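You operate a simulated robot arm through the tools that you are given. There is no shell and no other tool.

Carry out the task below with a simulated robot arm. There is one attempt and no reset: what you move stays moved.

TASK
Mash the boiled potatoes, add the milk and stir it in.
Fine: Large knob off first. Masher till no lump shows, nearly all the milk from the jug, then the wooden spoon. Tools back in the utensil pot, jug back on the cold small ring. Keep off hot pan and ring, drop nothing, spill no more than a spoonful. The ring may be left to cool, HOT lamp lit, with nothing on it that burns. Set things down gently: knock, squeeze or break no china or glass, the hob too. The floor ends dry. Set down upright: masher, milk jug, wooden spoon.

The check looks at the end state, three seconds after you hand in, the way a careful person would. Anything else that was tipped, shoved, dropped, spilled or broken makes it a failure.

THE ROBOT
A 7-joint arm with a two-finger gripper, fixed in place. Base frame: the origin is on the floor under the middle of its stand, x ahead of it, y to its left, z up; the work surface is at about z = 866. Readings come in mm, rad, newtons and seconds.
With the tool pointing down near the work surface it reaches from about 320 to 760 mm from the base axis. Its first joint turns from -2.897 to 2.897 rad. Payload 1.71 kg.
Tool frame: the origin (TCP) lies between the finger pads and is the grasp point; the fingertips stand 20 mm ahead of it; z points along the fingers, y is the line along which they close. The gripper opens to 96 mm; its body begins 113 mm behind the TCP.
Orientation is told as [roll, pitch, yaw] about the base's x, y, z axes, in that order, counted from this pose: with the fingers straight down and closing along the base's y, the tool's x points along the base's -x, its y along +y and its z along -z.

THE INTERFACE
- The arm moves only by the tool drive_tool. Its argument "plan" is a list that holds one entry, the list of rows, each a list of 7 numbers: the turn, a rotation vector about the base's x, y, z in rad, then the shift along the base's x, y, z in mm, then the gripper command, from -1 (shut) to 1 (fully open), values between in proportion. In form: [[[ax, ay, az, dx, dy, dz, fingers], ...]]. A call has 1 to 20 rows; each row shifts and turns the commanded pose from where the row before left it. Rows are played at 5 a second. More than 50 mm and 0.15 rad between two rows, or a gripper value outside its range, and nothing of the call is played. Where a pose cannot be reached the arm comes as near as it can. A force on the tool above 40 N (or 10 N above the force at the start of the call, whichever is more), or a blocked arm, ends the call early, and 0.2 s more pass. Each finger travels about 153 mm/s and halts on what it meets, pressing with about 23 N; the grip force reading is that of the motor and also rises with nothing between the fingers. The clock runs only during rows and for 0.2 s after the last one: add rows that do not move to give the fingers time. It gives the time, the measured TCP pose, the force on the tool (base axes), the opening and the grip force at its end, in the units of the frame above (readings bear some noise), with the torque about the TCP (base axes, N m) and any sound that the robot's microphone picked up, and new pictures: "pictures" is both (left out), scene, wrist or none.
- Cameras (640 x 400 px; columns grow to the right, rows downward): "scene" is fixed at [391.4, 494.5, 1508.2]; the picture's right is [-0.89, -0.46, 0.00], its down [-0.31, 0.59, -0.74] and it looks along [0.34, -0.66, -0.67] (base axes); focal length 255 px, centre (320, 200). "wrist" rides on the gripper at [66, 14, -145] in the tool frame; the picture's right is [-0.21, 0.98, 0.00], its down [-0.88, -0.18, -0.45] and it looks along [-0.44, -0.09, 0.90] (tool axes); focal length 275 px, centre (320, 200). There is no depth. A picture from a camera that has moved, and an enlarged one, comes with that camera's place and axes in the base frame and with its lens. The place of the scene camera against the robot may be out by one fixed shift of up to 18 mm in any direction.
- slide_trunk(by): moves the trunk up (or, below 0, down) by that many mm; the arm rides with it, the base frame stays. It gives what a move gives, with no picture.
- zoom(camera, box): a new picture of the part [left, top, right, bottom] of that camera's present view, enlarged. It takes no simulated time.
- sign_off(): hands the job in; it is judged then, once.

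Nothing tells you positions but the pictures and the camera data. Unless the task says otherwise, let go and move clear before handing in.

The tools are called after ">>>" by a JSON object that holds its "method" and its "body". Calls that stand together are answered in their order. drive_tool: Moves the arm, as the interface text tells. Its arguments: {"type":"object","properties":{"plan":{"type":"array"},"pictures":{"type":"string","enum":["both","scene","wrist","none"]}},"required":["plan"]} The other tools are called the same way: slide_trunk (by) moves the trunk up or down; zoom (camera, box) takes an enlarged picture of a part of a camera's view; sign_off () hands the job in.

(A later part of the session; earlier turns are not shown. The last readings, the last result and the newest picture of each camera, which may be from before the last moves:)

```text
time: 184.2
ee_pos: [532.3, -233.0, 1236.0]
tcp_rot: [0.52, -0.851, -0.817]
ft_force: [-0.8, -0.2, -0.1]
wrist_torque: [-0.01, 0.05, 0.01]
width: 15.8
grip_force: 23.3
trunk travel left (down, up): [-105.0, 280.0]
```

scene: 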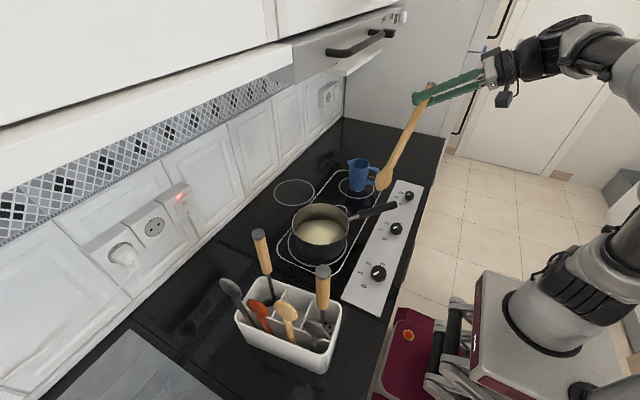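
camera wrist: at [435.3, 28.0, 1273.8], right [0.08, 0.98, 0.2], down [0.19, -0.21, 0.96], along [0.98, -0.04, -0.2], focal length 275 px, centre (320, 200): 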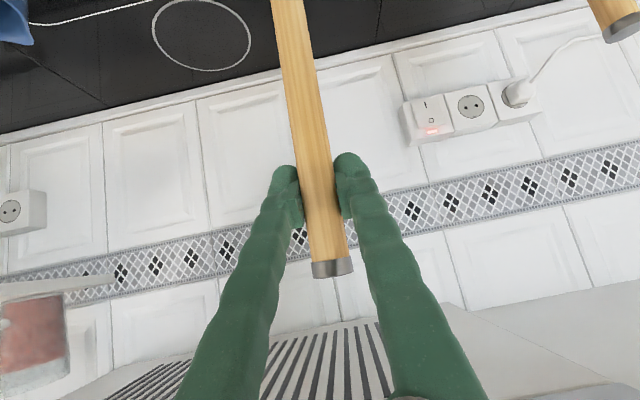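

>>> {"method": "drive_tool", "body": {"plan": [[[-0.04, 0.01, 0, 4, 0, 0, -1], [-0.05, 0.0135, 0, 6, 0, 0, -1], [-0.05, 0.0135, 0, 6, 2, 0, -1], [-0.05, 0.0135, 0, 6, 4, 0, -1], [-0.05, 0.0135, 0, 6, 6, 0, -1], [-0.05, 0.0135, 0, 6, 8, 0, -1], [-0.05, 0.0135, 0, 6, 8, 0, -1], [0, 0, 0, 0, 0, 0, -1]]], "pictures": "both"}}

>>> {"method": "zoom", "body": {"camera": "scene", "box": [600, 0, 620, 400]}}

```text
time: 186.0
ee_pos: [571.9, -204.2, 1235.4]
tcp_rot: [-0.024, -0.972, -0.384]
ft_force: [0.3, 0.2, 0.0]
wrist_torque: [0.02, -0.02, 0.01]
width: 16.0
grip_force: 23.0
trunk travel left (down, up): [-105.0, 280.0]
camera wrist: at [434.4, -130.2, 1263.4], right [0.49, 0.86, 0.16], down [0.05, -0.21, 0.98], along [0.87, -0.47, -0.15], focal length 275 px, centre (320, 200)
```

scene: 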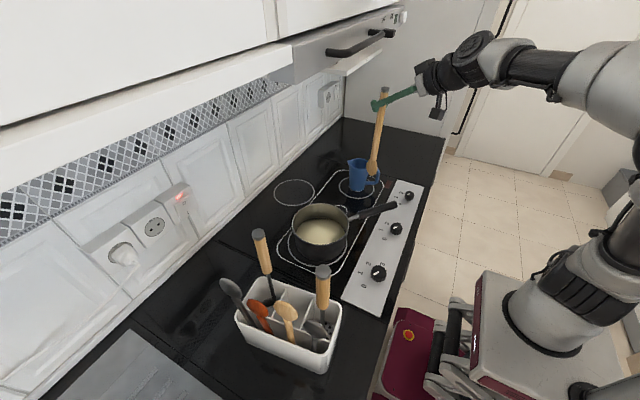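
wrist: 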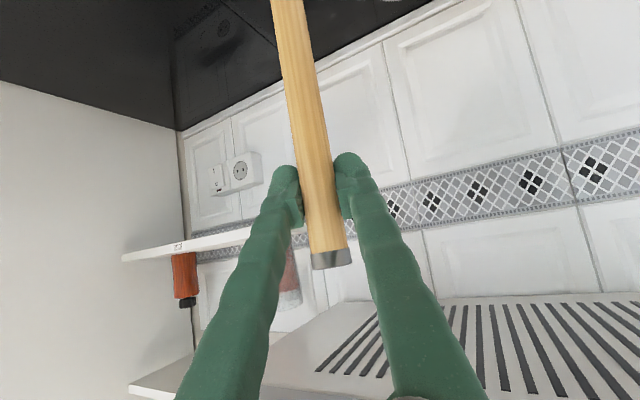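

```text
1.00 times, centred on (610, 200) of scene (not enlarged: the box is as wide or as high as the picture)
camera zoom: at [391.4, 494.5, 1508.2], right [-0.89, -0.46, 0.0], down [-0.31, 0.59, -0.74], along [0.34, -0.66, -0.67], focal length 255 px, centre (30, 200)
```

zoom: 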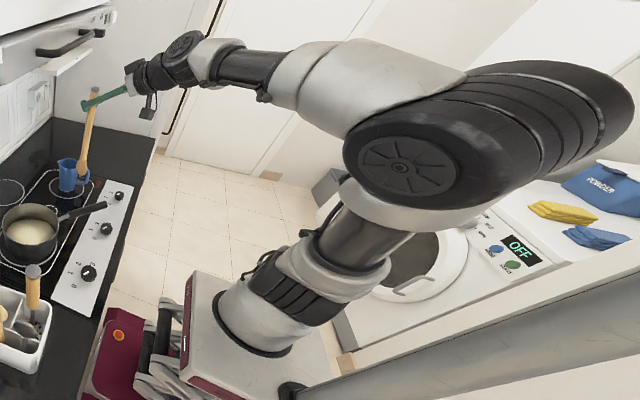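

The arm tracks exactly again and the spoon is vertical. I reduce the tilt a bit and move toward the pan in moderate steps from this side.

>>> {"method": "drive_tool", "body": {"plan": [[[0.022, 0.056, 0, 8, 8, -4, -1], [0.022, 0.056, 0, 10, 14, -4, -1], [0, 0, 0, 10, 20, -4, -1], [0, 0, 0, 10, 22, -4, -1], [0, 0, 0, 10, 24, -2, -1], [0, 0, 0, 9, 26, -2, -1], [0, 0, 0, 9, 26, 0, -1], [0, 0, 0, 9, 26, 0, -1], [0, 0, 0, 9, 26, 0, -1], [0, 0, 0, 5, 22, 0, -1], [0, 0, 0, 2, 15, 0, -1], [0, 0, 0, 0, 0, 0, -1]]], "pictures": "scene"}}

>>> {"method": "zoom", "body": {"camera": "scene", "box": [270, 130, 370, 280]}}

```text
time: 188.6
ee_pos: [663.8, 26.9, 1216.7]
tcp_rot: [-0.028, -0.85, -0.38]
ft_force: [-0.1, 0.6, -0.1]
wrist_torque: [-0.03, 0.0, -0.03]
width: 15.9
grip_force: 23.2
trunk travel left (down, up): [-105.0, 280.0]
```

scene: 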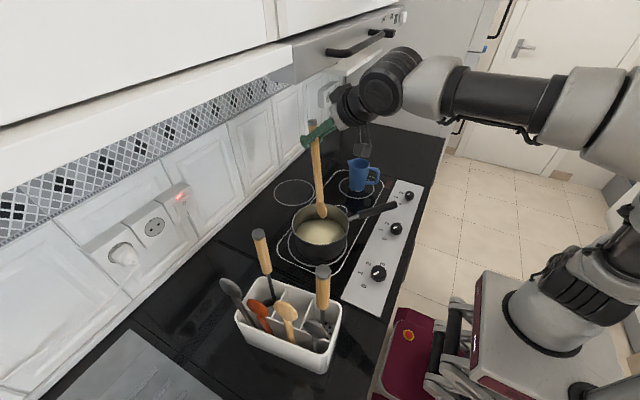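

```text
2.67 times, centred on (320, 205) of scene
camera zoom: at [391.4, 494.5, 1508.2], right [-0.89, -0.46, 0.0], down [-0.31, 0.59, -0.74], along [0.34, -0.66, -0.67], focal length 680 px, centre (320, 187)
```

zoom: 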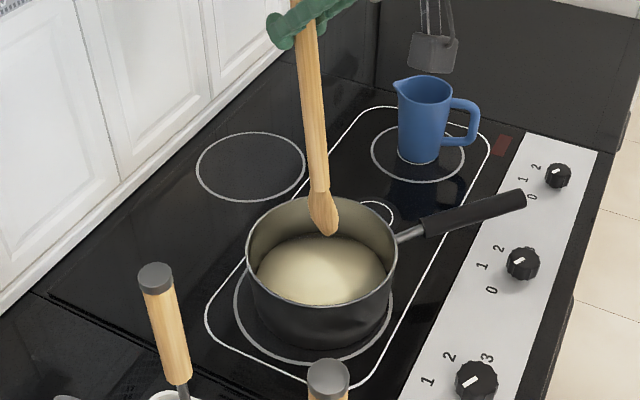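

The spoon's tip is over the pan's middle and tracking is exact. I lower it in.

>>> {"method": "drive_tool", "body": {"plan": [[[0, 0, 0, 0, 1, -12, -1], [0, 0, 0, 0, 1, -16, -1], [0, 0, 0, 0, 0, -16, -1], [0, 0, 0, 0, 0, -16, -1], [0, 0, 0, 0, 0, -15, -1], [0, 0, 0, 0, 0, -10, -1], [0, 0, 0, 0, 0, -7, -1], [0, 0, 0, 0, 0, -5, -1], [0, 0, 0, 0, 0, 0, -1]]], "pictures": "none"}}

>>> {"method": "zoom", "body": {"camera": "scene", "box": [270, 130, 370, 280]}}

```text
time: 190.6
ee_pos: [661.7, 27.2, 1121.3]
tcp_rot: [-0.021, -0.856, -0.383]
ft_force: [0.9, -0.2, 20.4]
wrist_torque: [-0.03, -0.05, 0.06]
width: 16.1
grip_force: 23.3
trunk travel left (down, up): [-105.0, 280.0]
```

```text
2.67 times, centred on (320, 205) of scene
camera zoom: at [391.4, 494.5, 1508.2], right [-0.89, -0.46, 0.0], down [-0.31, 0.59, -0.74], along [0.34, -0.66, -0.67], focal length 680 px, centre (320, 187)
```

zoom: 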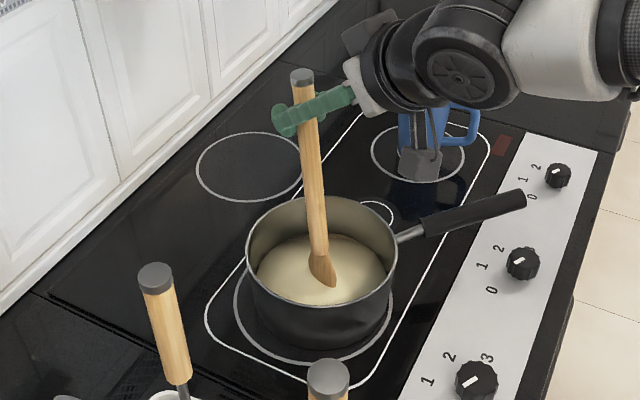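

The spoon just touched the pan floor, so I raise it 6 mm and begin a gentle 30 mm circle.

>>> {"method": "drive_tool", "body": {"plan": [[[0, 0, 0, 1, 2, 6, -1], [0, 0, 0, 15, 2, 0, -1], [0, 0, 0, 15, 0, 0, -1], [0, 0, 0, -4, 15, 0, -1], [0, 0, 0, -11, 11, 0, -1], [0, 0, 0, -15, 4, 0, -1], [0, 0, 0, -15, -4, 0, -1], [0, 0, 0, -11, -11, 0, -1], [0, 0, 0, -4, -15, 0, -1], [0, 0, 0, 4, -15, 0, -1], [0, 0, 0, 11, -11, 0, -1], [0, 0, 0, 15, -4, 0, -1], [0, 0, 0, 15, 4, 0, -1], [0, 0, 0, 11, 11, 0, -1], [0, 0, 0, 4, 15, 0, -1], [0, 0, 0, 0, 0, 0, -1]]], "pictures": "none"}}

>>> {"method": "zoom", "body": {"camera": "scene", "box": [280, 180, 360, 270]}}

```text
time: 194.0
ee_pos: [695.0, 32.5, 1127.5]
tcp_rot: [-0.027, -0.848, -0.379]
ft_force: [-0.2, 0.6, -0.8]
wrist_torque: [-0.01, -0.01, 0.0]
width: 16.2
grip_force: 23.5
trunk travel left (down, up): [-105.0, 280.0]
```

```text
4.44 times, centred on (320, 225) of scene
camera zoom: at [391.4, 494.5, 1508.2], right [-0.89, -0.46, 0.0], down [-0.31, 0.59, -0.74], along [0.34, -0.66, -0.67], focal length 1134 px, centre (320, 89)
```

zoom: 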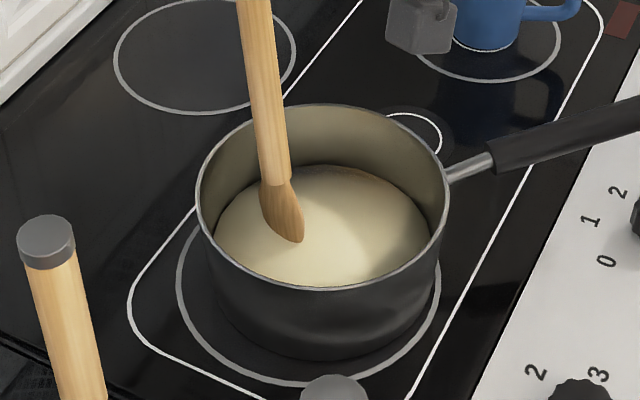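

A full circle went cleanly. I continue with two larger circles.

>>> {"method": "drive_tool", "body": {"plan": [[[0, 0, 0, 5, 0, 0, -1], [0, 0, 0, -8.2, 22.5, 0, -1], [0, 0, 0, -20.7, 12, 0, -1], [0, 0, 0, -23.6, -4.2, 0, -1], [0, 0, 0, -15.4, -18.3, 0, -1], [0, 0, 0, 0, -24, 0, -1], [0, 0, 0, 15.4, -18.3, 0, -1], [0, 0, 0, 23.6, -4.2, 0, -1], [0, 0, 0, 20.7, 12, 0, -1], [0, 0, 0, 8.2, 22.5, 0, -1], [0, 0, 0, -8.2, 22.5, 0, -1], [0, 0, 0, -20.7, 12, 0, -1], [0, 0, 0, -23.6, -4.2, 0, -1], [0, 0, 0, -15.4, -18.3, 0, -1], [0, 0, 0, 0, -24, 0, -1], [0, 0, 0, 15.4, -18.3, 0, -1], [0, 0, 0, 23.6, -4.2, 0, -1], [0, 0, 0, 20.7, 12, 0, -1], [0, 0, 0, 8.2, 22.5, 0, -1], [0, 0, 0, 0, 0, 0, -1]]], "pictures": "none"}}

>>> {"method": "zoom", "body": {"camera": "scene", "box": [280, 180, 360, 270]}}

```text
time: 198.2
ee_pos: [699.7, 29.7, 1125.0]
tcp_rot: [-0.025, -0.849, -0.38]
ft_force: [-0.5, 0.1, -0.5]
wrist_torque: [0.0, -0.02, -0.02]
width: 16.1
grip_force: 23.0
trunk travel left (down, up): [-105.0, 280.0]
```

```text
4.44 times, centred on (320, 225) of scene
camera zoom: at [391.4, 494.5, 1508.2], right [-0.89, -0.46, 0.0], down [-0.31, 0.59, -0.74], along [0.34, -0.66, -0.67], focal length 1134 px, centre (320, 89)
```

zoom: 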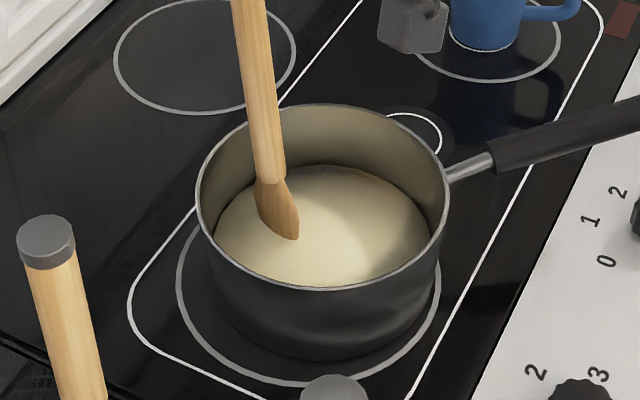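

Smooth going. I keep stirring with four more circles, reversing direction once.

>>> {"method": "drive_tool", "body": {"plan": [[[0, 0, 0, -8.2, -22.5, 0, -1], [0, 0, 0, -20.7, -12, 0, -1], [0, 0, 0, -23.6, 4.2, 0, -1], [0, 0, 0, -15.4, 18.3, 0, -1], [0, 0, 0, 0, 24, 0, -1], [0, 0, 0, 15.4, 18.3, 0, -1], [0, 0, 0, 23.6, 4.2, 0, -1], [0, 0, 0, 20.7, -12, 0, -1], [0, 0, 0, 8.2, -22.5, 0, -1], [0, 0, 0, -8.2, -22.5, 0, -1], [0, 0, 0, -20.7, -12, 0, -1], [0, 0, 0, -23.6, 4.2, 0, -1], [0, 0, 0, -15.4, 18.3, 0, -1], [0, 0, 0, 0, 24, 0, -1], [0, 0, 0, 15.4, 18.3, 0, -1], [0, 0, 0, 23.6, 4.2, 0, -1], [0, 0, 0, 20.7, -12, 0, -1], [0, 0, 0, 8.2, -22.5, 0, -1], [0, 0, 0, 0, 0, 0, -1]]], "pictures": "none"}}

>>> {"method": "drive_tool", "body": {"plan": [[[0, 0, 0, -8.2, 22.5, 0, -1], [0, 0, 0, -20.7, 12, 0, -1], [0, 0, 0, -23.6, -4.2, 0, -1], [0, 0, 0, -15.4, -18.3, 0, -1], [0, 0, 0, 0, -24, 0, -1], [0, 0, 0, 15.4, -18.3, 0, -1], [0, 0, 0, 23.6, -4.2, 0, -1], [0, 0, 0, 20.7, 12, 0, -1], [0, 0, 0, 8.2, 22.5, 0, -1], [0, 0, 0, -8.2, 22.5, 0, -1], [0, 0, 0, -20.7, 12, 0, -1], [0, 0, 0, -23.6, -4.2, 0, -1], [0, 0, 0, -15.4, -18.3, 0, -1], [0, 0, 0, 0, -24, 0, -1], [0, 0, 0, 15.4, -18.3, 0, -1], [0, 0, 0, 23.6, -4.2, 0, -1], [0, 0, 0, 20.7, 12, 0, -1], [0, 0, 0, 8.2, 22.5, 0, -1], [0, 0, 0, 0, 0, 0, -1]]], "pictures": "scene"}}

>>> {"method": "zoom", "body": {"camera": "scene", "box": [280, 180, 360, 270]}}

```text
time: 202.2
ee_pos: [697.5, 31.3, 1126.1]
tcp_rot: [-0.025, -0.849, -0.379]
ft_force: [0.0, -0.3, 0.4]
wrist_torque: [0.01, -0.01, 0.05]
width: 15.9
grip_force: 22.8
trunk travel left (down, up): [-105.0, 280.0]
```

```text
time: 206.2
ee_pos: [697.2, 30.7, 1125.7]
tcp_rot: [-0.027, -0.848, -0.379]
ft_force: [-0.7, -0.3, 0.0]
wrist_torque: [-0.02, 0.0, 0.02]
width: 16.2
grip_force: 22.9
trunk travel left (down, up): [-105.0, 280.0]
```

scene: 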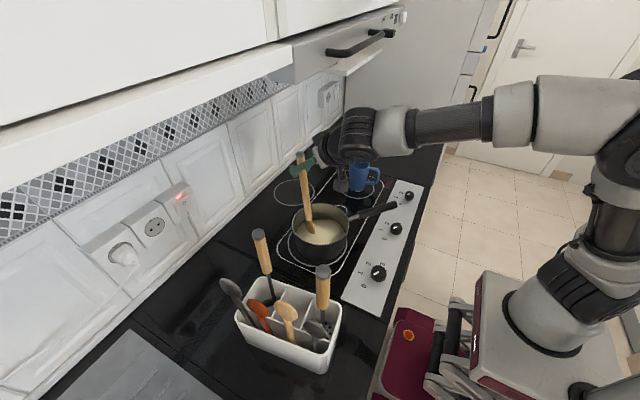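

```text
4.44 times, centred on (320, 225) of scene
camera zoom: at [391.4, 494.5, 1508.2], right [-0.89, -0.46, 0.0], down [-0.31, 0.59, -0.74], along [0.34, -0.66, -0.67], focal length 1134 px, centre (320, 89)
```

zoom: 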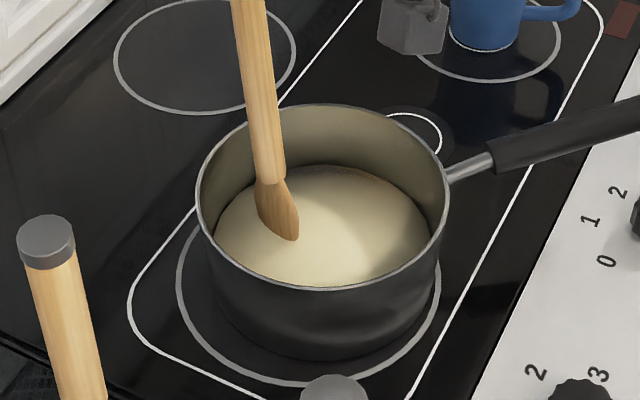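

The milk is stirred in with seven circles and the mash looks uniform. Before heading to the pot, I check the arm's posture relative to the mast.

>>> {"method": "zoom", "body": {"camera": "scene", "box": [600, 0, 620, 400]}}

>>> {"method": "zoom", "body": {"camera": "scene", "box": [638, 200, 640, 400]}}

```text
1.00 times, centred on (610, 200) of scene (not enlarged: the box is as wide or as high as the picture)
camera zoom: at [391.4, 494.5, 1508.2], right [-0.89, -0.46, 0.0], down [-0.31, 0.59, -0.74], along [0.34, -0.66, -0.67], focal length 255 px, centre (30, 200)
```

zoom: 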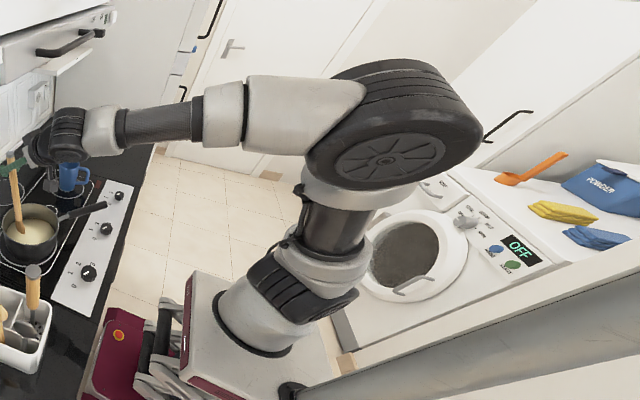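

```text
2.00 times, centred on (639, 300) of scene
camera zoom: at [391.4, 494.5, 1508.2], right [-0.89, -0.46, 0.0], down [-0.31, 0.59, -0.74], along [0.34, -0.66, -0.67], focal length 510 px, centre (-318, 0)
```

zoom: 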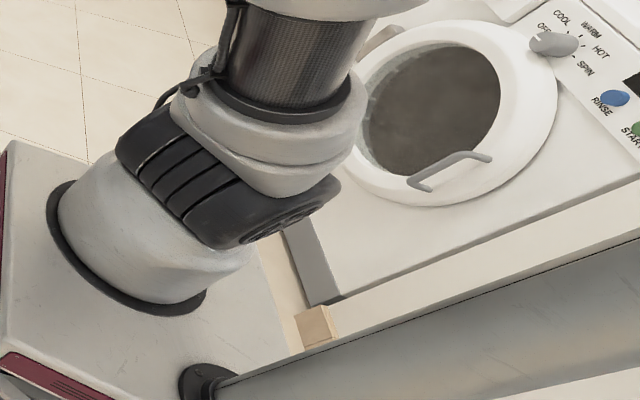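

The arm now has a natural, forward elbow. I raise the spoon out of the pan, keeping the hand below the hood bar, and bring the spoon back to vertical.

>>> {"method": "drive_tool", "body": {"plan": [[[0, 0, 0, -15, 3, 0, -1], [0, 0, 0, -15, 3, 0, -1], [0, 0, 0, 0, 0, 12, -1], [0, 0, 0, 0, 0, 16, -1], [0, 0, 0, 0, 0, 18, -1], [0, 0, 0, 0, 0, 18, -1], [0, 0, 0, 0, 0, 14, -1], [-0.022, -0.056, 0, -13, 5, 5, -1], [-0.022, -0.056, 0, -13, 5, 3, -1], [0, 0, 0, 0, 0, 0, -1]]], "pictures": "scene"}}

>>> {"method": "zoom", "body": {"camera": "scene", "box": [270, 150, 370, 280]}}

```text
time: 208.4
ee_pos: [644.1, 46.3, 1212.8]
tcp_rot: [-0.027, -0.971, -0.384]
ft_force: [0.2, -0.4, 0.4]
wrist_torque: [-0.03, -0.02, 0.02]
width: 15.8
grip_force: 22.7
trunk travel left (down, up): [-105.0, 280.0]
```

scene: 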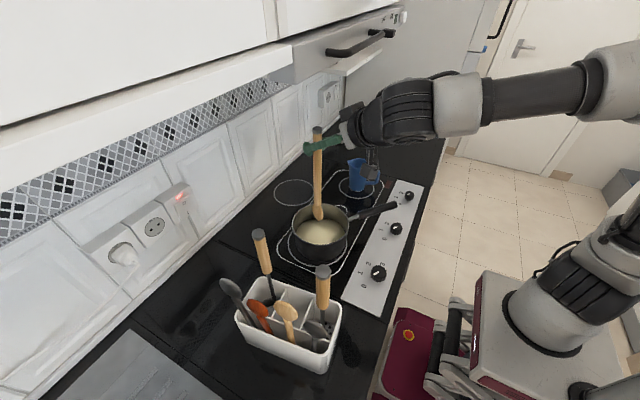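

```text
3.08 times, centred on (320, 215) of scene
camera zoom: at [391.4, 494.5, 1508.2], right [-0.89, -0.46, 0.0], down [-0.31, 0.59, -0.74], along [0.34, -0.66, -0.67], focal length 785 px, centre (320, 154)
```

zoom: 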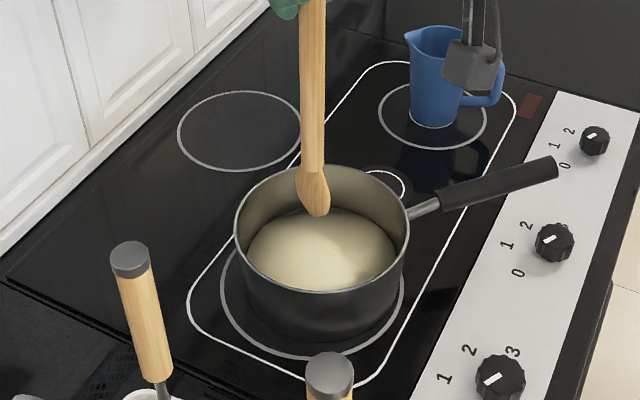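

>>> {"method": "drive_tool", "body": {"plan": [[[0, 0, 0, 0, 0, 10, -1], [0, 0, 0, -3, 10, 3, -1], [0, 0, 0, -6, 18, 0, -1], [0, 0, 0, -8, 22, 0, -1], [0, 0, 0, -8, 22, 0, -1], [0, 0, 0, -8, 22, 0, -1], [0, 0, 0, -8, 22, 0, -1], [0, 0, 0, -8, 20, 0, -1], [0, 0, 0, -5, 15, 5, -1], [0, 0, 0, 0, 0, 0, -1]]], "pictures": "scene"}}

```text
time: 210.6
ee_pos: [588.7, 201.0, 1231.1]
tcp_rot: [-0.026, -0.972, -0.38]
ft_force: [0.6, -0.5, -0.1]
wrist_torque: [0.01, 0.01, -0.05]
width: 16.0
grip_force: 23.1
trunk travel left (down, up): [-105.0, 280.0]
```

scene: 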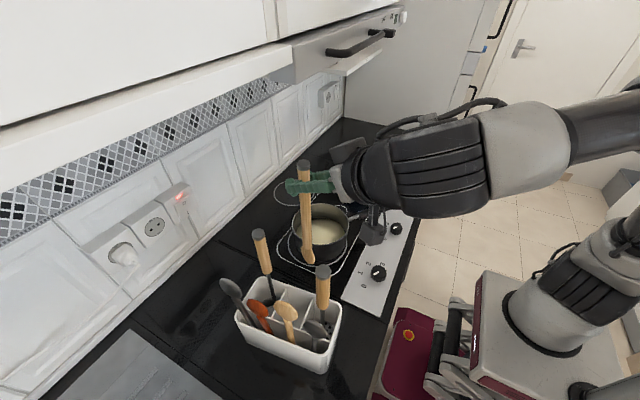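

Clear of the pan. I raise the spoon above the pot's rim height and approach the middle compartment.

>>> {"method": "drive_tool", "body": {"plan": [[[0, 0, 0, 0, 0, 15, -1], [0, 0, 0, 0, 0, 20, -1], [0, 0, 0, 0, 0, 20, -1], [0, 0, 0, -5, 20, 3, -1], [0, 0, 0, -6, 25, 0, -1], [0, 0, 0, -6, 25, 0, -1], [0, 0, 0, -4, 20, 0, -1], [0, 0, 0, 0, 0, 0, -1]]], "pictures": "both"}}

>>> {"method": "zoom", "body": {"camera": "scene", "box": [220, 190, 380, 390]}}

>>> {"method": "zoom", "body": {"camera": "scene", "box": [250, 260, 340, 340]}}

```text
time: 212.4
ee_pos: [568.7, 290.9, 1288.6]
tcp_rot: [-0.026, -0.973, -0.38]
ft_force: [-0.5, -0.3, -0.1]
wrist_torque: [0.01, 0.01, -0.01]
width: 16.0
grip_force: 23.3
trunk travel left (down, up): [-105.0, 280.0]
camera wrist: at [430.0, 364.2, 1315.9], right [0.49, 0.86, 0.16], down [0.05, -0.21, 0.98], along [0.87, -0.47, -0.14], focal length 275 px, centre (320, 200)
```

scene: 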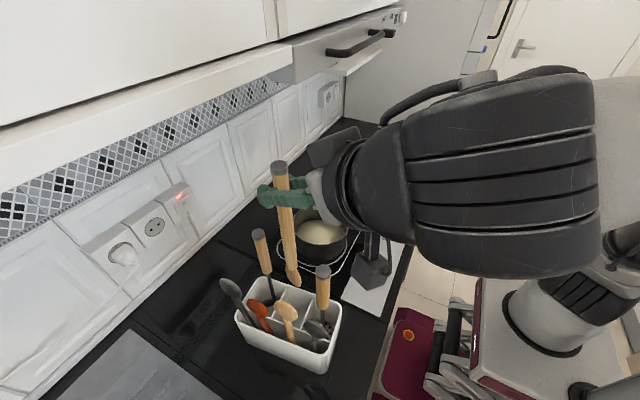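
wrist: 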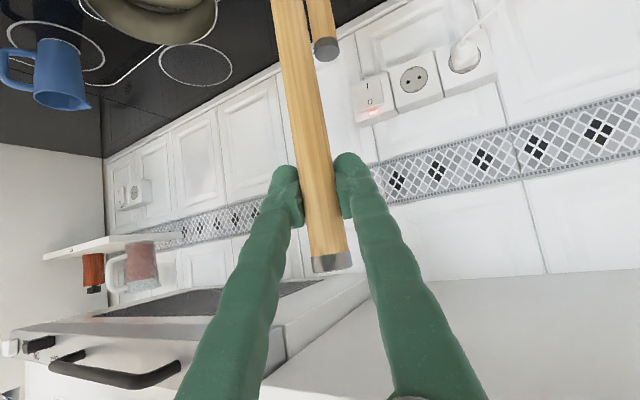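

```text
2.00 times, centred on (300, 290) of scene
camera zoom: at [391.4, 494.5, 1508.2], right [-0.89, -0.46, 0.0], down [-0.31, 0.59, -0.74], along [0.34, -0.66, -0.67], focal length 510 px, centre (360, 20)
```

zoom: 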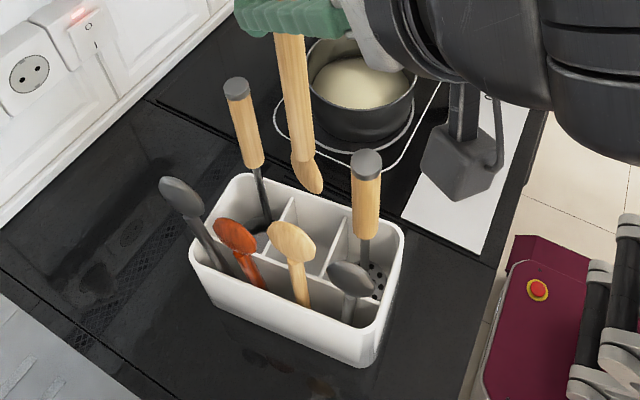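

```text
5.00 times, centred on (295, 300) of scene
camera zoom: at [391.4, 494.5, 1508.2], right [-0.89, -0.46, 0.0], down [-0.31, 0.59, -0.74], along [0.34, -0.66, -0.67], focal length 1276 px, centre (445, -300)
```

zoom: 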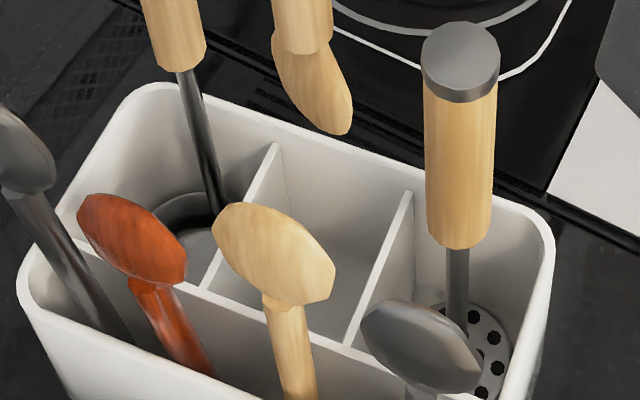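

The spoon hangs plumb above the pot. From the opening's corners, the middle compartment's centre is about (568, 307), so I shift there and lower in stages.

>>> {"method": "drive_tool", "body": {"plan": [[[0, 0, 0, 1, 8, 0, -1], [0, 0, 0, 1, 8, 0, -1], [0, 0, 0, 0, 0, -10, -1], [0, 0, 0, 0, 0, -12, -1], [0, 0, 0, 0, 0, -12, -1], [0, 0, 0, 0, 0, -10, -1], [0, 0, 0, 0, 0, 0, -1]]], "pictures": "none"}}

>>> {"method": "zoom", "body": {"camera": "scene", "box": [250, 240, 340, 340]}}

```text
time: 214.0
ee_pos: [570.1, 304.4, 1244.7]
tcp_rot: [-0.026, -0.971, -0.38]
ft_force: [-0.1, 0.6, -0.7]
wrist_torque: [-0.03, 0.01, 0.04]
width: 15.8
grip_force: 22.6
trunk travel left (down, up): [-105.0, 280.0]
```

```text
4.00 times, centred on (295, 290) of scene
camera zoom: at [391.4, 494.5, 1508.2], right [-0.89, -0.46, 0.0], down [-0.31, 0.59, -0.74], along [0.34, -0.66, -0.67], focal length 1020 px, centre (420, -160)
```

zoom: 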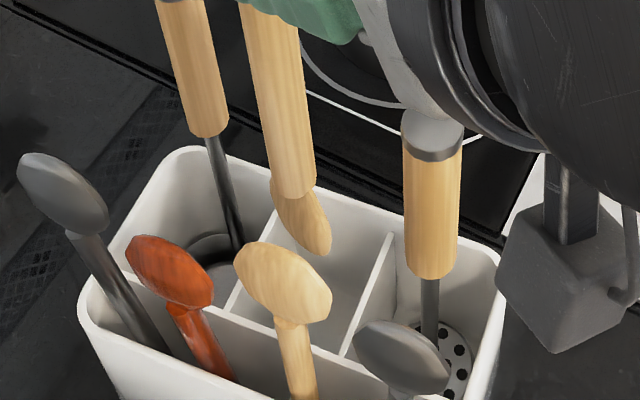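

>>> {"method": "drive_tool", "body": {"plan": [[[0, 0, 0, 0, 2, -8, -1], [0, 0, 0, 0, 0, -10, -1], [0, 0, 0, 0, 0, -10, -1], [0, 0, 0, 0, 0, -10, -1], [0, 0, 0, 0, 0, -10, -1], [0, 0, 0, 0, 0, 0, -1]]], "pictures": "none"}}

>>> {"method": "zoom", "body": {"camera": "scene", "box": [250, 240, 340, 340]}}

```text
time: 215.4
ee_pos: [570.0, 308.3, 1195.5]
tcp_rot: [-0.028, -0.971, -0.381]
ft_force: [0.8, 0.0, 0.0]
wrist_torque: [0.0, 0.01, 0.02]
width: 15.8
grip_force: 23.3
trunk travel left (down, up): [-105.0, 280.0]
```

```text
4.00 times, centred on (295, 290) of scene
camera zoom: at [391.4, 494.5, 1508.2], right [-0.89, -0.46, 0.0], down [-0.31, 0.59, -0.74], along [0.34, -0.66, -0.67], focal length 1020 px, centre (420, -160)
```

zoom: 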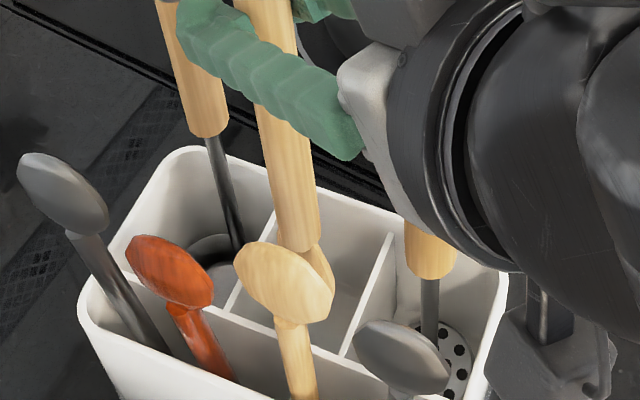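

>>> {"method": "drive_tool", "body": {"plan": [[[0, 0, 0, 0, 0, -10, -1], [0, 0, 0, 0, 0, -10, -1], [0, 0, 0, 0, 0, -10, -1], [0, 0, 0, 0, 0, -10, -1], [0, 0, 0, 0, 0, -8, -1], [0, 0, 0, 0, 0, 0, -1]]], "pictures": "none"}}

>>> {"method": "zoom", "body": {"camera": "scene", "box": [220, 220, 350, 380]}}

```text
time: 216.8
ee_pos: [569.3, 306.4, 1147.1]
tcp_rot: [-0.027, -0.971, -0.38]
ft_force: [-0.8, -0.2, -0.1]
wrist_torque: [0.01, -0.01, 0.02]
width: 15.9
grip_force: 23.0
trunk travel left (down, up): [-105.0, 280.0]
```

```text
2.50 times, centred on (285, 300) of scene
camera zoom: at [391.4, 494.5, 1508.2], right [-0.89, -0.46, 0.0], down [-0.31, 0.59, -0.74], along [0.34, -0.66, -0.67], focal length 638 px, centre (408, -50)
```

zoom: 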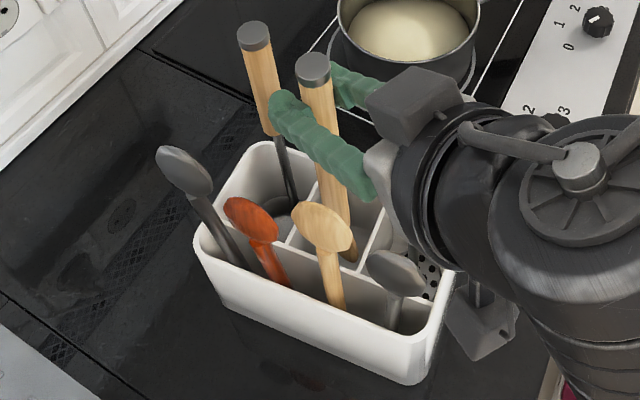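

>>> {"method": "drive_tool", "body": {"plan": [[[0, 0, 0, 0, 0, -6, -1], [0, 0, 0, 0, 0, -5, -1], [0, 0, 0, 0, 0, -4, -1], [0, 0, 0, 0, 0, -3, -1], [0, 0, 0, 0, 0, -2, -1], [0, 0, 0, 0, 0, 0, -1]]], "pictures": "none"}}

```text
time: 218.2
ee_pos: [569.8, 306.2, 1127.5]
tcp_rot: [-0.029, -0.972, -0.382]
ft_force: [-0.1, -0.7, -1.2]
wrist_torque: [-0.02, -0.01, 0.03]
width: 15.8
grip_force: 23.1
trunk travel left (down, up): [-105.0, 280.0]
```

>>> {"method": "drive_tool", "body": {"plan": [[[0, 0, 0, 0, 0, -2, -1], [0, 0, 0, 0, 0, -2, -1], [0, 0, 0, 0, 0, -1.5, -1], [0, 0, 0, 0, 0, 0, -1]]], "pictures": "none"}}

```text
time: 219.2
ee_pos: [569.3, 307.0, 1123.1]
tcp_rot: [-0.028, -0.972, -0.38]
ft_force: [-0.9, -0.3, -0.5]
wrist_torque: [-0.01, -0.02, 0.01]
width: 15.8
grip_force: 22.7
trunk travel left (down, up): [-105.0, 280.0]
```

>>> {"method": "drive_tool", "body": {"plan": [[[0, 0, 0, 0, 0, -1.5, -1], [0, 0, 0, 0, 0, -1.5, -1], [0, 0, 0, 0, 0, -1.5, -1], [0, 0, 0, 0, 0, 0, -1]]], "pictures": "none"}}

```text
time: 220.2
ee_pos: [568.6, 307.2, 1117.7]
tcp_rot: [-0.026, -0.973, -0.381]
ft_force: [0.7, -0.5, 0.0]
wrist_torque: [0.03, 0.05, 0.0]
width: 15.9
grip_force: 23.2
trunk travel left (down, up): [-105.0, 280.0]
```

>>> {"method": "drive_tool", "body": {"plan": [[[0, 0, 0, 0, 0, -1, -1], [0, 0, 0, 0, 0, -1, -1], [0, 0, 0, 0, 0, -1, -1], [0, 0, 0, 0, 0, 0, -1]]], "pictures": "none"}}

>>> {"method": "zoom", "body": {"camera": "scene", "box": [220, 220, 350, 380]}}

```text
time: 221.2
ee_pos: [569.4, 306.6, 1115.6]
tcp_rot: [-0.025, -0.97, -0.38]
ft_force: [-0.5, -0.6, 1.0]
wrist_torque: [0.03, 0.06, -0.02]
width: 16.1
grip_force: 22.8
trunk travel left (down, up): [-105.0, 280.0]
```

```text
2.50 times, centred on (285, 300) of scene
camera zoom: at [391.4, 494.5, 1508.2], right [-0.89, -0.46, 0.0], down [-0.31, 0.59, -0.74], along [0.34, -0.66, -0.67], focal length 638 px, centre (408, -50)
```

zoom: 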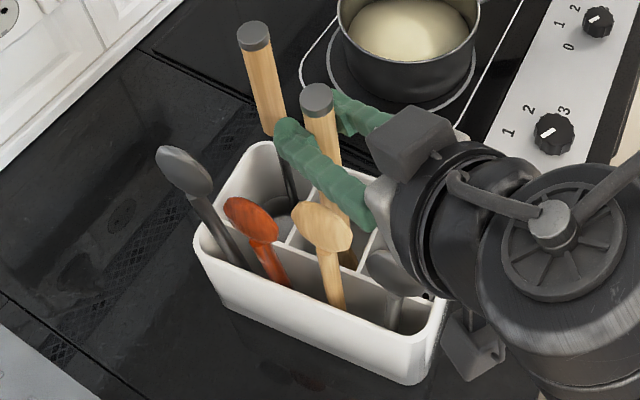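

>>> {"method": "drive_tool", "body": {"plan": [[[0, 0, 0, 0, 0, -1, -1], [0, 0, 0, 0, 0, -1, -1], [0, 0, 0, 0, 0, 0, -1]]], "pictures": "none"}}

```text
time: 222.0
ee_pos: [568.9, 306.6, 1114.9]
tcp_rot: [-0.024, -0.974, -0.384]
ft_force: [1.0, 0.3, 13.2]
wrist_torque: [0.08, 0.11, 0.0]
width: 15.9
grip_force: 23.1
trunk travel left (down, up): [-105.0, 280.0]
```

The spoon's head rests on the floor. To keep it as upright as possible after release, I'll lift it 4 mm and slide it toward the compartment's near-hob wall so the handle has support close by.

>>> {"method": "drive_tool", "body": {"plan": [[[0, 0, 0, 0, 0, 4, -1], [0, 0, 0, -1, -5, 0, -1], [0, 0, 0, -1, -5, 0, -1], [0, 0, 0, -1, -4, 0, -1], [0, 0, 0, 0, 0, 0, -1]]], "pictures": "none"}}

>>> {"method": "zoom", "body": {"camera": "scene", "box": [250, 250, 340, 350]}}

```text
time: 223.2
ee_pos: [566.2, 293.2, 1116.2]
tcp_rot: [-0.029, -0.972, -0.381]
ft_force: [0.1, -0.3, -0.5]
wrist_torque: [-0.01, 0.0, 0.0]
width: 16.0
grip_force: 23.1
trunk travel left (down, up): [-105.0, 280.0]
```

```text
4.00 times, centred on (295, 300) of scene
camera zoom: at [391.4, 494.5, 1508.2], right [-0.89, -0.46, 0.0], down [-0.31, 0.59, -0.74], along [0.34, -0.66, -0.67], focal length 1020 px, centre (420, -200)
```

zoom: 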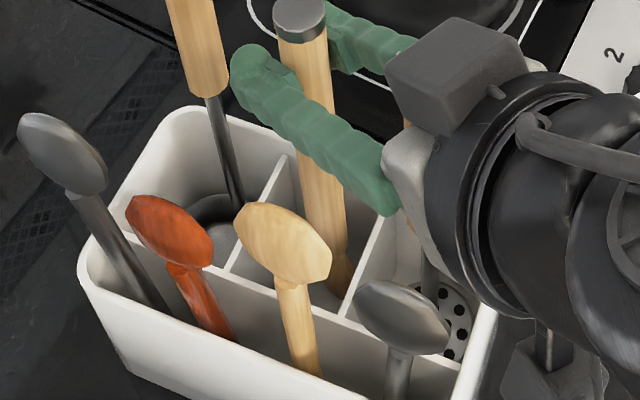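

>>> {"method": "drive_tool", "body": {"plan": [[[0, 0, 0, 0, -2, 0, -1], [0, 0, 0, 0, -2, 0, -1], [0, 0, 0, 0, -2, 0, -1], [0, 0, 0, 0, -2, 0, -1], [0, 0, 0, 0, 0, 0, -1]]], "pictures": "none"}}

```text
time: 224.4
ee_pos: [565.8, 284.2, 1117.4]
tcp_rot: [-0.028, -0.971, -0.38]
ft_force: [0.5, -0.1, -0.3]
wrist_torque: [0.04, 0.01, 0.02]
width: 15.6
grip_force: 23.1
trunk travel left (down, up): [-105.0, 280.0]
```

>>> {"method": "drive_tool", "body": {"plan": [[[0.015, 0, 0, 0, -3.7, 0, -1], [0.015, 0, 0, 0, -3.7, 0, -1], [0.01, 0, 0, 0, -2.4, 0, -1], [0, 0, 0, 0, 0, 0, -1]]], "pictures": "none"}}

>>> {"method": "zoom", "body": {"camera": "scene", "box": [250, 250, 340, 350]}}

```text
time: 225.4
ee_pos: [567.1, 275.2, 1116.0]
tcp_rot: [0.037, -0.956, -0.433]
ft_force: [-0.6, -0.3, -0.5]
wrist_torque: [0.01, 0.02, 0.03]
width: 15.8
grip_force: 23.2
trunk travel left (down, up): [-105.0, 280.0]
```

```text
4.00 times, centred on (295, 300) of scene
camera zoom: at [391.4, 494.5, 1508.2], right [-0.89, -0.46, 0.0], down [-0.31, 0.59, -0.74], along [0.34, -0.66, -0.67], focal length 1020 px, centre (420, -200)
```

zoom: 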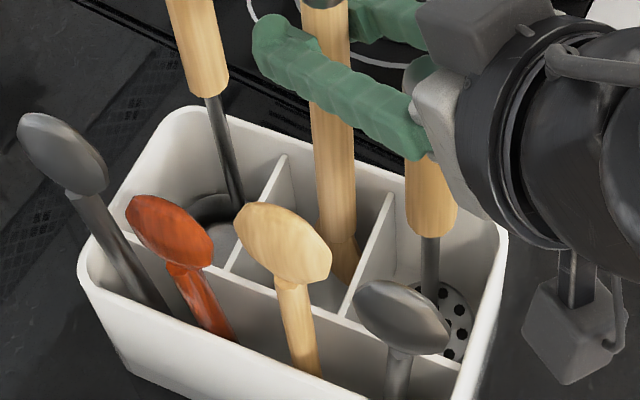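

>>> {"method": "drive_tool", "body": {"plan": [[[0, 0, 0, 0, -1, -1, -1], [0, 0, 0, 0, 0, -1, -1], [0, 0, 0, 0, 0, -1, -1], [0, 0, 0, 0, 0, 0, -1]]], "pictures": "none"}}

```text
time: 226.4
ee_pos: [566.2, 274.8, 1115.2]
tcp_rot: [0.037, -0.957, -0.435]
ft_force: [0.5, -0.2, 3.1]
wrist_torque: [0.04, 0.14, 0.0]
width: 15.5
grip_force: 23.0
trunk travel left (down, up): [-105.0, 280.0]
```

>>> {"method": "drive_tool", "body": {"plan": [[[0.012, 0, 0, 0, -3, 0, -1], [0.012, 0, 0, 0, -3, 0, -1], [0, 0, 0, 0, 0, 0, -1]]], "pictures": "none"}}

>>> {"method": "zoom", "body": {"camera": "scene", "box": [250, 230, 340, 340]}}

```text
time: 227.2
ee_pos: [565.7, 267.9, 1114.0]
tcp_rot: [0.074, -0.946, -0.463]
ft_force: [-1.4, 1.9, 3.9]
wrist_torque: [0.32, 0.27, 0.05]
width: 15.5
grip_force: 23.0
trunk travel left (down, up): [-105.0, 280.0]
```

```text
3.64 times, centred on (295, 285) of scene
camera zoom: at [391.4, 494.5, 1508.2], right [-0.89, -0.46, 0.0], down [-0.31, 0.59, -0.74], along [0.34, -0.66, -0.67], focal length 928 px, centre (411, -109)
```

zoom: 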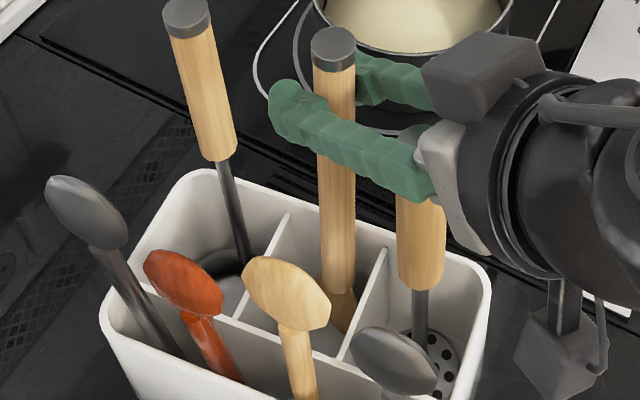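

The handle now rests lightly on the near-hob wall with only a slight lean. I release it gently.

>>> {"method": "drive_tool", "body": {"plan": [[[0, 0, 0, 0, 0, 0, -0.62], [0, 0, 0, 0, 0, 0, -0.5], [0, 0, 0, 0, 0, 0, -0.35], [0, 0, 0, 0, 0, 0, -0.2], [0, 0, 0, 0, 0, 0, -0.1], [0, 0, 0, 0, 0, 0, -0.1]]], "pictures": "none"}}

>>> {"method": "zoom", "body": {"camera": "scene", "box": [250, 230, 340, 340]}}

>>> {"method": "zoom", "body": {"camera": "wrist", "box": [160, 0, 480, 300]}}

```text
time: 228.6
ee_pos: [565.8, 269.2, 1114.9]
tcp_rot: [0.076, -0.947, -0.466]
ft_force: [-0.6, 0.3, 0.0]
wrist_torque: [0.01, 0.03, -0.02]
width: 43.3
grip_force: 0.1
trunk travel left (down, up): [-105.0, 280.0]
```

```text
3.64 times, centred on (295, 285) of scene
camera zoom: at [391.4, 494.5, 1508.2], right [-0.89, -0.46, 0.0], down [-0.31, 0.59, -0.74], along [0.34, -0.66, -0.67], focal length 928 px, centre (411, -109)
```

zoom: 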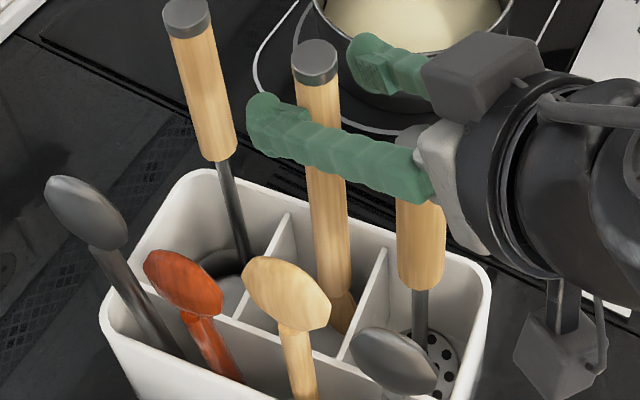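

```text
1.33 times, centred on (320, 150) of wrist
camera zoom: at [428.4, 340.5, 1146.8], right [0.49, 0.85, 0.21], down [0.05, -0.27, 0.96], along [0.87, -0.46, -0.17], focal length 367 px, centre (320, 267)
```

zoom: 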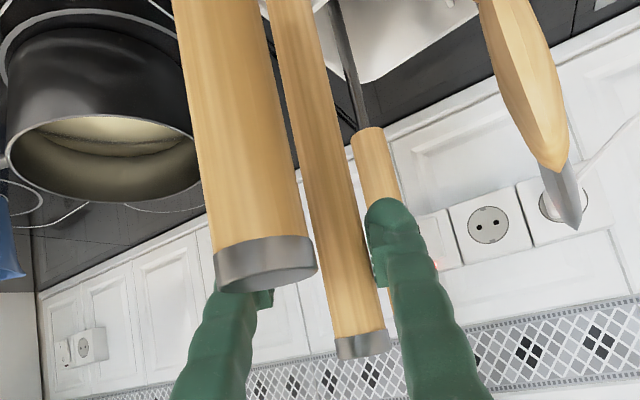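

The spoon tipped slightly toward the far side against one finger. I'll re-grip and move its foot into the far, hob-side corner, where both walls are close and will hold it nearly vertical.

>>> {"method": "drive_tool", "body": {"plan": [[[0, 0, 0, 0, 0, 0, -0.4], [0, 0, 0, 0, 0, 0, -0.6], [0, 0, 0, 0, 0, 0, -0.8], [0, 0, 0, 0, 0, 0, -1], [0, 0, 0, 0, 0, 0, -1]]], "pictures": "none"}}

>>> {"method": "zoom", "body": {"camera": "scene", "box": [250, 230, 340, 340]}}

```text
time: 229.8
ee_pos: [567.6, 269.4, 1113.7]
tcp_rot: [0.074, -0.946, -0.466]
ft_force: [0.3, 0.5, -0.1]
wrist_torque: [0.1, -0.14, 0.0]
width: 15.6
grip_force: 23.4
trunk travel left (down, up): [-105.0, 280.0]
```

```text
3.64 times, centred on (295, 285) of scene
camera zoom: at [391.4, 494.5, 1508.2], right [-0.89, -0.46, 0.0], down [-0.31, 0.59, -0.74], along [0.34, -0.66, -0.67], focal length 928 px, centre (411, -109)
```

zoom: 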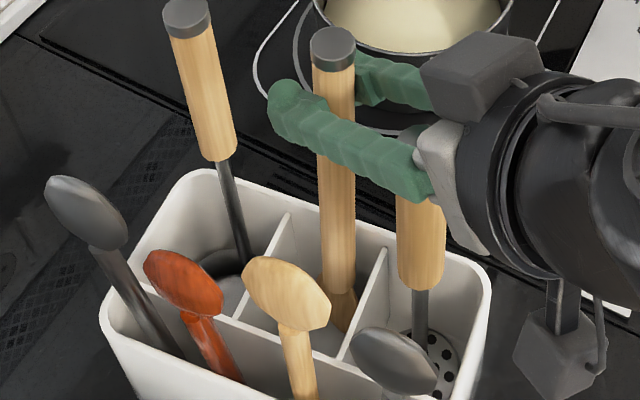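

>>> {"method": "drive_tool", "body": {"plan": [[[0, 0, 0, 0, 1, 4, -1], [0, 0, 0, 5, 1, 0, -1], [0, 0, 0, 5, 1, 0, -1], [0, 0, 0, 5, 1, 0, -1], [0, 0, 0, 0, 0, 0, -1]]], "pictures": "none"}}

>>> {"method": "zoom", "body": {"camera": "scene", "box": [250, 250, 340, 340]}}

```text
time: 231.0
ee_pos: [581.3, 272.5, 1118.0]
tcp_rot: [0.075, -0.946, -0.463]
ft_force: [-0.5, -0.3, -0.4]
wrist_torque: [0.02, -0.05, 0.02]
width: 16.0
grip_force: 23.6
trunk travel left (down, up): [-105.0, 280.0]
```

```text
4.44 times, centred on (295, 295) of scene
camera zoom: at [391.4, 494.5, 1508.2], right [-0.89, -0.46, 0.0], down [-0.31, 0.59, -0.74], along [0.34, -0.66, -0.67], focal length 1134 px, centre (431, -222)
```

zoom: 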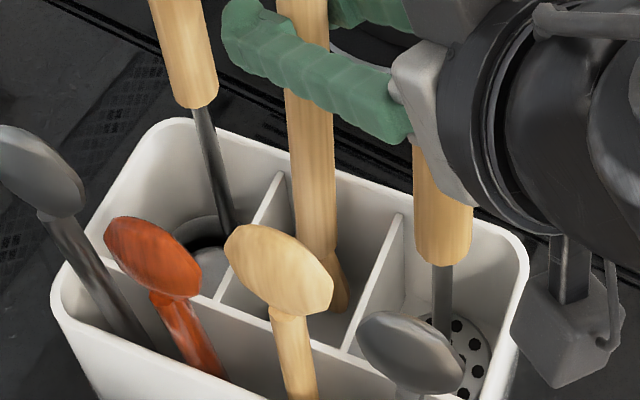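

>>> {"method": "drive_tool", "body": {"plan": [[[0, 0, 0, 0, 0, -1.5, -1], [0, 0, 0, 0, 0, -1.2, -1], [0, 0, 0, 0, 0, -1, -1], [0, 0, 0, 0, 0, 0, -1]]], "pictures": "none"}}

```text
time: 232.0
ee_pos: [581.2, 271.9, 1113.7]
tcp_rot: [0.075, -0.945, -0.465]
ft_force: [-1.0, -1.0, 0.4]
wrist_torque: [0.08, 0.11, 0.01]
width: 15.8
grip_force: 23.0
trunk travel left (down, up): [-105.0, 280.0]
```

>>> {"method": "drive_tool", "body": {"plan": [[[0.005, 0.012, 0, 3, -1.2, -0.5, -1], [0.005, 0.012, 0, 3, -1.2, -0.5, -1], [0, 0.01, 0, 2.5, 0, -0.5, -1], [0, 0, 0, 0, 0, 0, -1]]], "pictures": "none"}}

>>> {"method": "zoom", "body": {"camera": "scene", "box": [250, 250, 340, 340]}}

```text
time: 233.0
ee_pos: [588.5, 269.7, 1114.7]
tcp_rot: [0.069, -0.912, -0.457]
ft_force: [-3.3, -0.3, 13.9]
wrist_torque: [-0.02, 0.46, 0.06]
width: 15.9
grip_force: 23.0
trunk travel left (down, up): [-105.0, 280.0]
```

```text
4.44 times, centred on (295, 295) of scene
camera zoom: at [391.4, 494.5, 1508.2], right [-0.89, -0.46, 0.0], down [-0.31, 0.59, -0.74], along [0.34, -0.66, -0.67], focal length 1134 px, centre (431, -222)
```

zoom: 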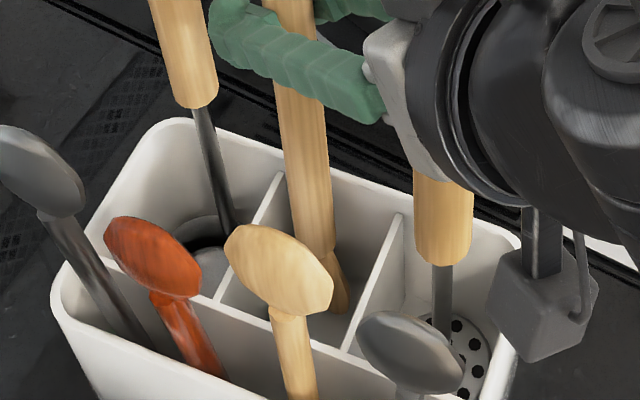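

Both walls now touch the handle lightly. I relieve the vertical pressure a touch and release.

>>> {"method": "drive_tool", "body": {"plan": [[[0, 0, 0, 0, 0, 0.8, -1], [0, 0, 0, 0, 0, 0, -0.62], [0, 0, 0, 0, 0, 0, -0.5], [0, 0, 0, 0, 0, 0, -0.35], [0, 0, 0, 0, 0, 0, -0.2], [0, 0, 0, 0, 0, 0, -0.1], [0, 0, 0, 0, 0, 0, -0.1]]], "pictures": "none"}}

>>> {"method": "zoom", "body": {"camera": "scene", "box": [250, 220, 340, 340]}}

>>> {"method": "zoom", "body": {"camera": "wrist", "box": [160, 0, 480, 300]}}

```text
time: 234.6
ee_pos: [590.1, 269.8, 1114.4]
tcp_rot: [0.065, -0.911, -0.455]
ft_force: [0.6, 0.5, -0.3]
wrist_torque: [0.0, 0.02, -0.01]
width: 43.1
grip_force: 0.1
trunk travel left (down, up): [-105.0, 280.0]
```

```text
3.33 times, centred on (295, 280) of scene
camera zoom: at [391.4, 494.5, 1508.2], right [-0.89, -0.46, 0.0], down [-0.31, 0.59, -0.74], along [0.34, -0.66, -0.67], focal length 850 px, centre (403, -67)
```

zoom: 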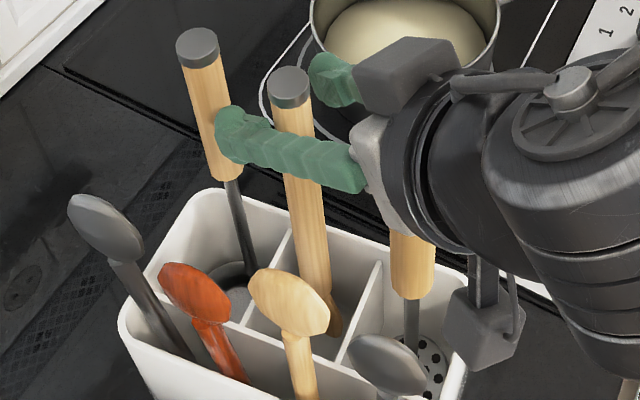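

```text
1.33 times, centred on (320, 150) of wrist
camera zoom: at [453.2, 342.2, 1151.7], right [0.5, 0.84, 0.2], down [0.08, -0.28, 0.96], along [0.86, -0.46, -0.21], focal length 367 px, centre (320, 267)
```

zoom: 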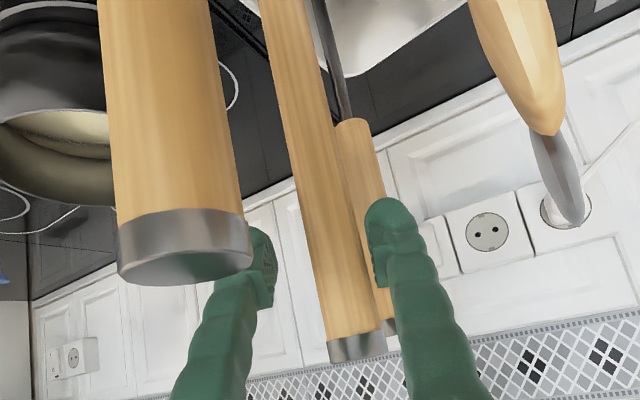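

The spoon stands nearly vertical on its own. I withdraw slowly along the finger axis.

>>> {"method": "drive_tool", "body": {"plan": [[[0, 0, 0, -3.5, 1.7, 3.1, -0.1], [0, 0, 0, -7, 3.5, 6.1, -0.1], [0, 0, 0, -10, 5, 9, -0.1], [0, 0, 0, -14, 7, 12, -0.1], [0, 0, 0, -18, 9, 16, -0.1], [0, 0, 0, -20, 10, 20, -0.1], [0, 0, 0, -20, 10, 25, -0.1], [0, 0, 0, 0, 0, 0, -0.1]]], "pictures": "both"}}

>>> {"method": "zoom", "body": {"camera": "scene", "box": [210, 210, 350, 390]}}

```text
time: 236.4
ee_pos: [497.0, 316.0, 1206.9]
tcp_rot: [0.064, -0.912, -0.456]
ft_force: [0.1, 0.2, -0.2]
wrist_torque: [0.03, 0.04, 0.04]
width: 43.4
grip_force: 0.1
trunk travel left (down, up): [-105.0, 280.0]
camera wrist: at [360.4, 388.5, 1243.7], right [0.5, 0.84, 0.2], down [0.08, -0.28, 0.96], along [0.86, -0.46, -0.21], focal length 275 px, centre (320, 200)
```

scene: 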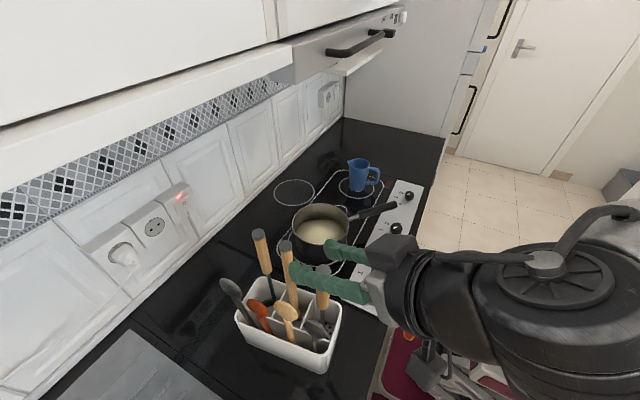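
wrist: 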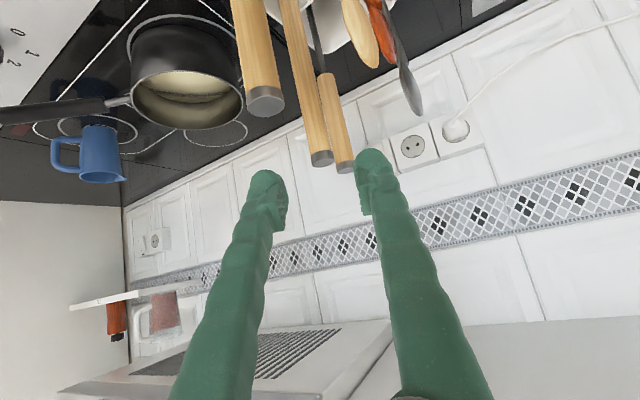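

```text
2.22 times, centred on (280, 300) of scene
camera zoom: at [391.4, 494.5, 1508.2], right [-0.89, -0.46, 0.0], down [-0.31, 0.59, -0.74], along [0.34, -0.66, -0.67], focal length 567 px, centre (409, -22)
```

zoom: 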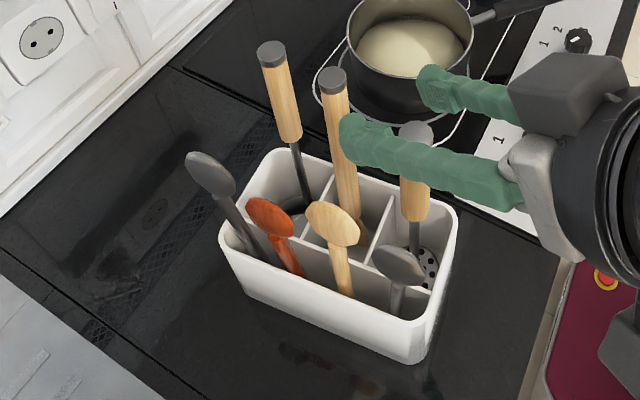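

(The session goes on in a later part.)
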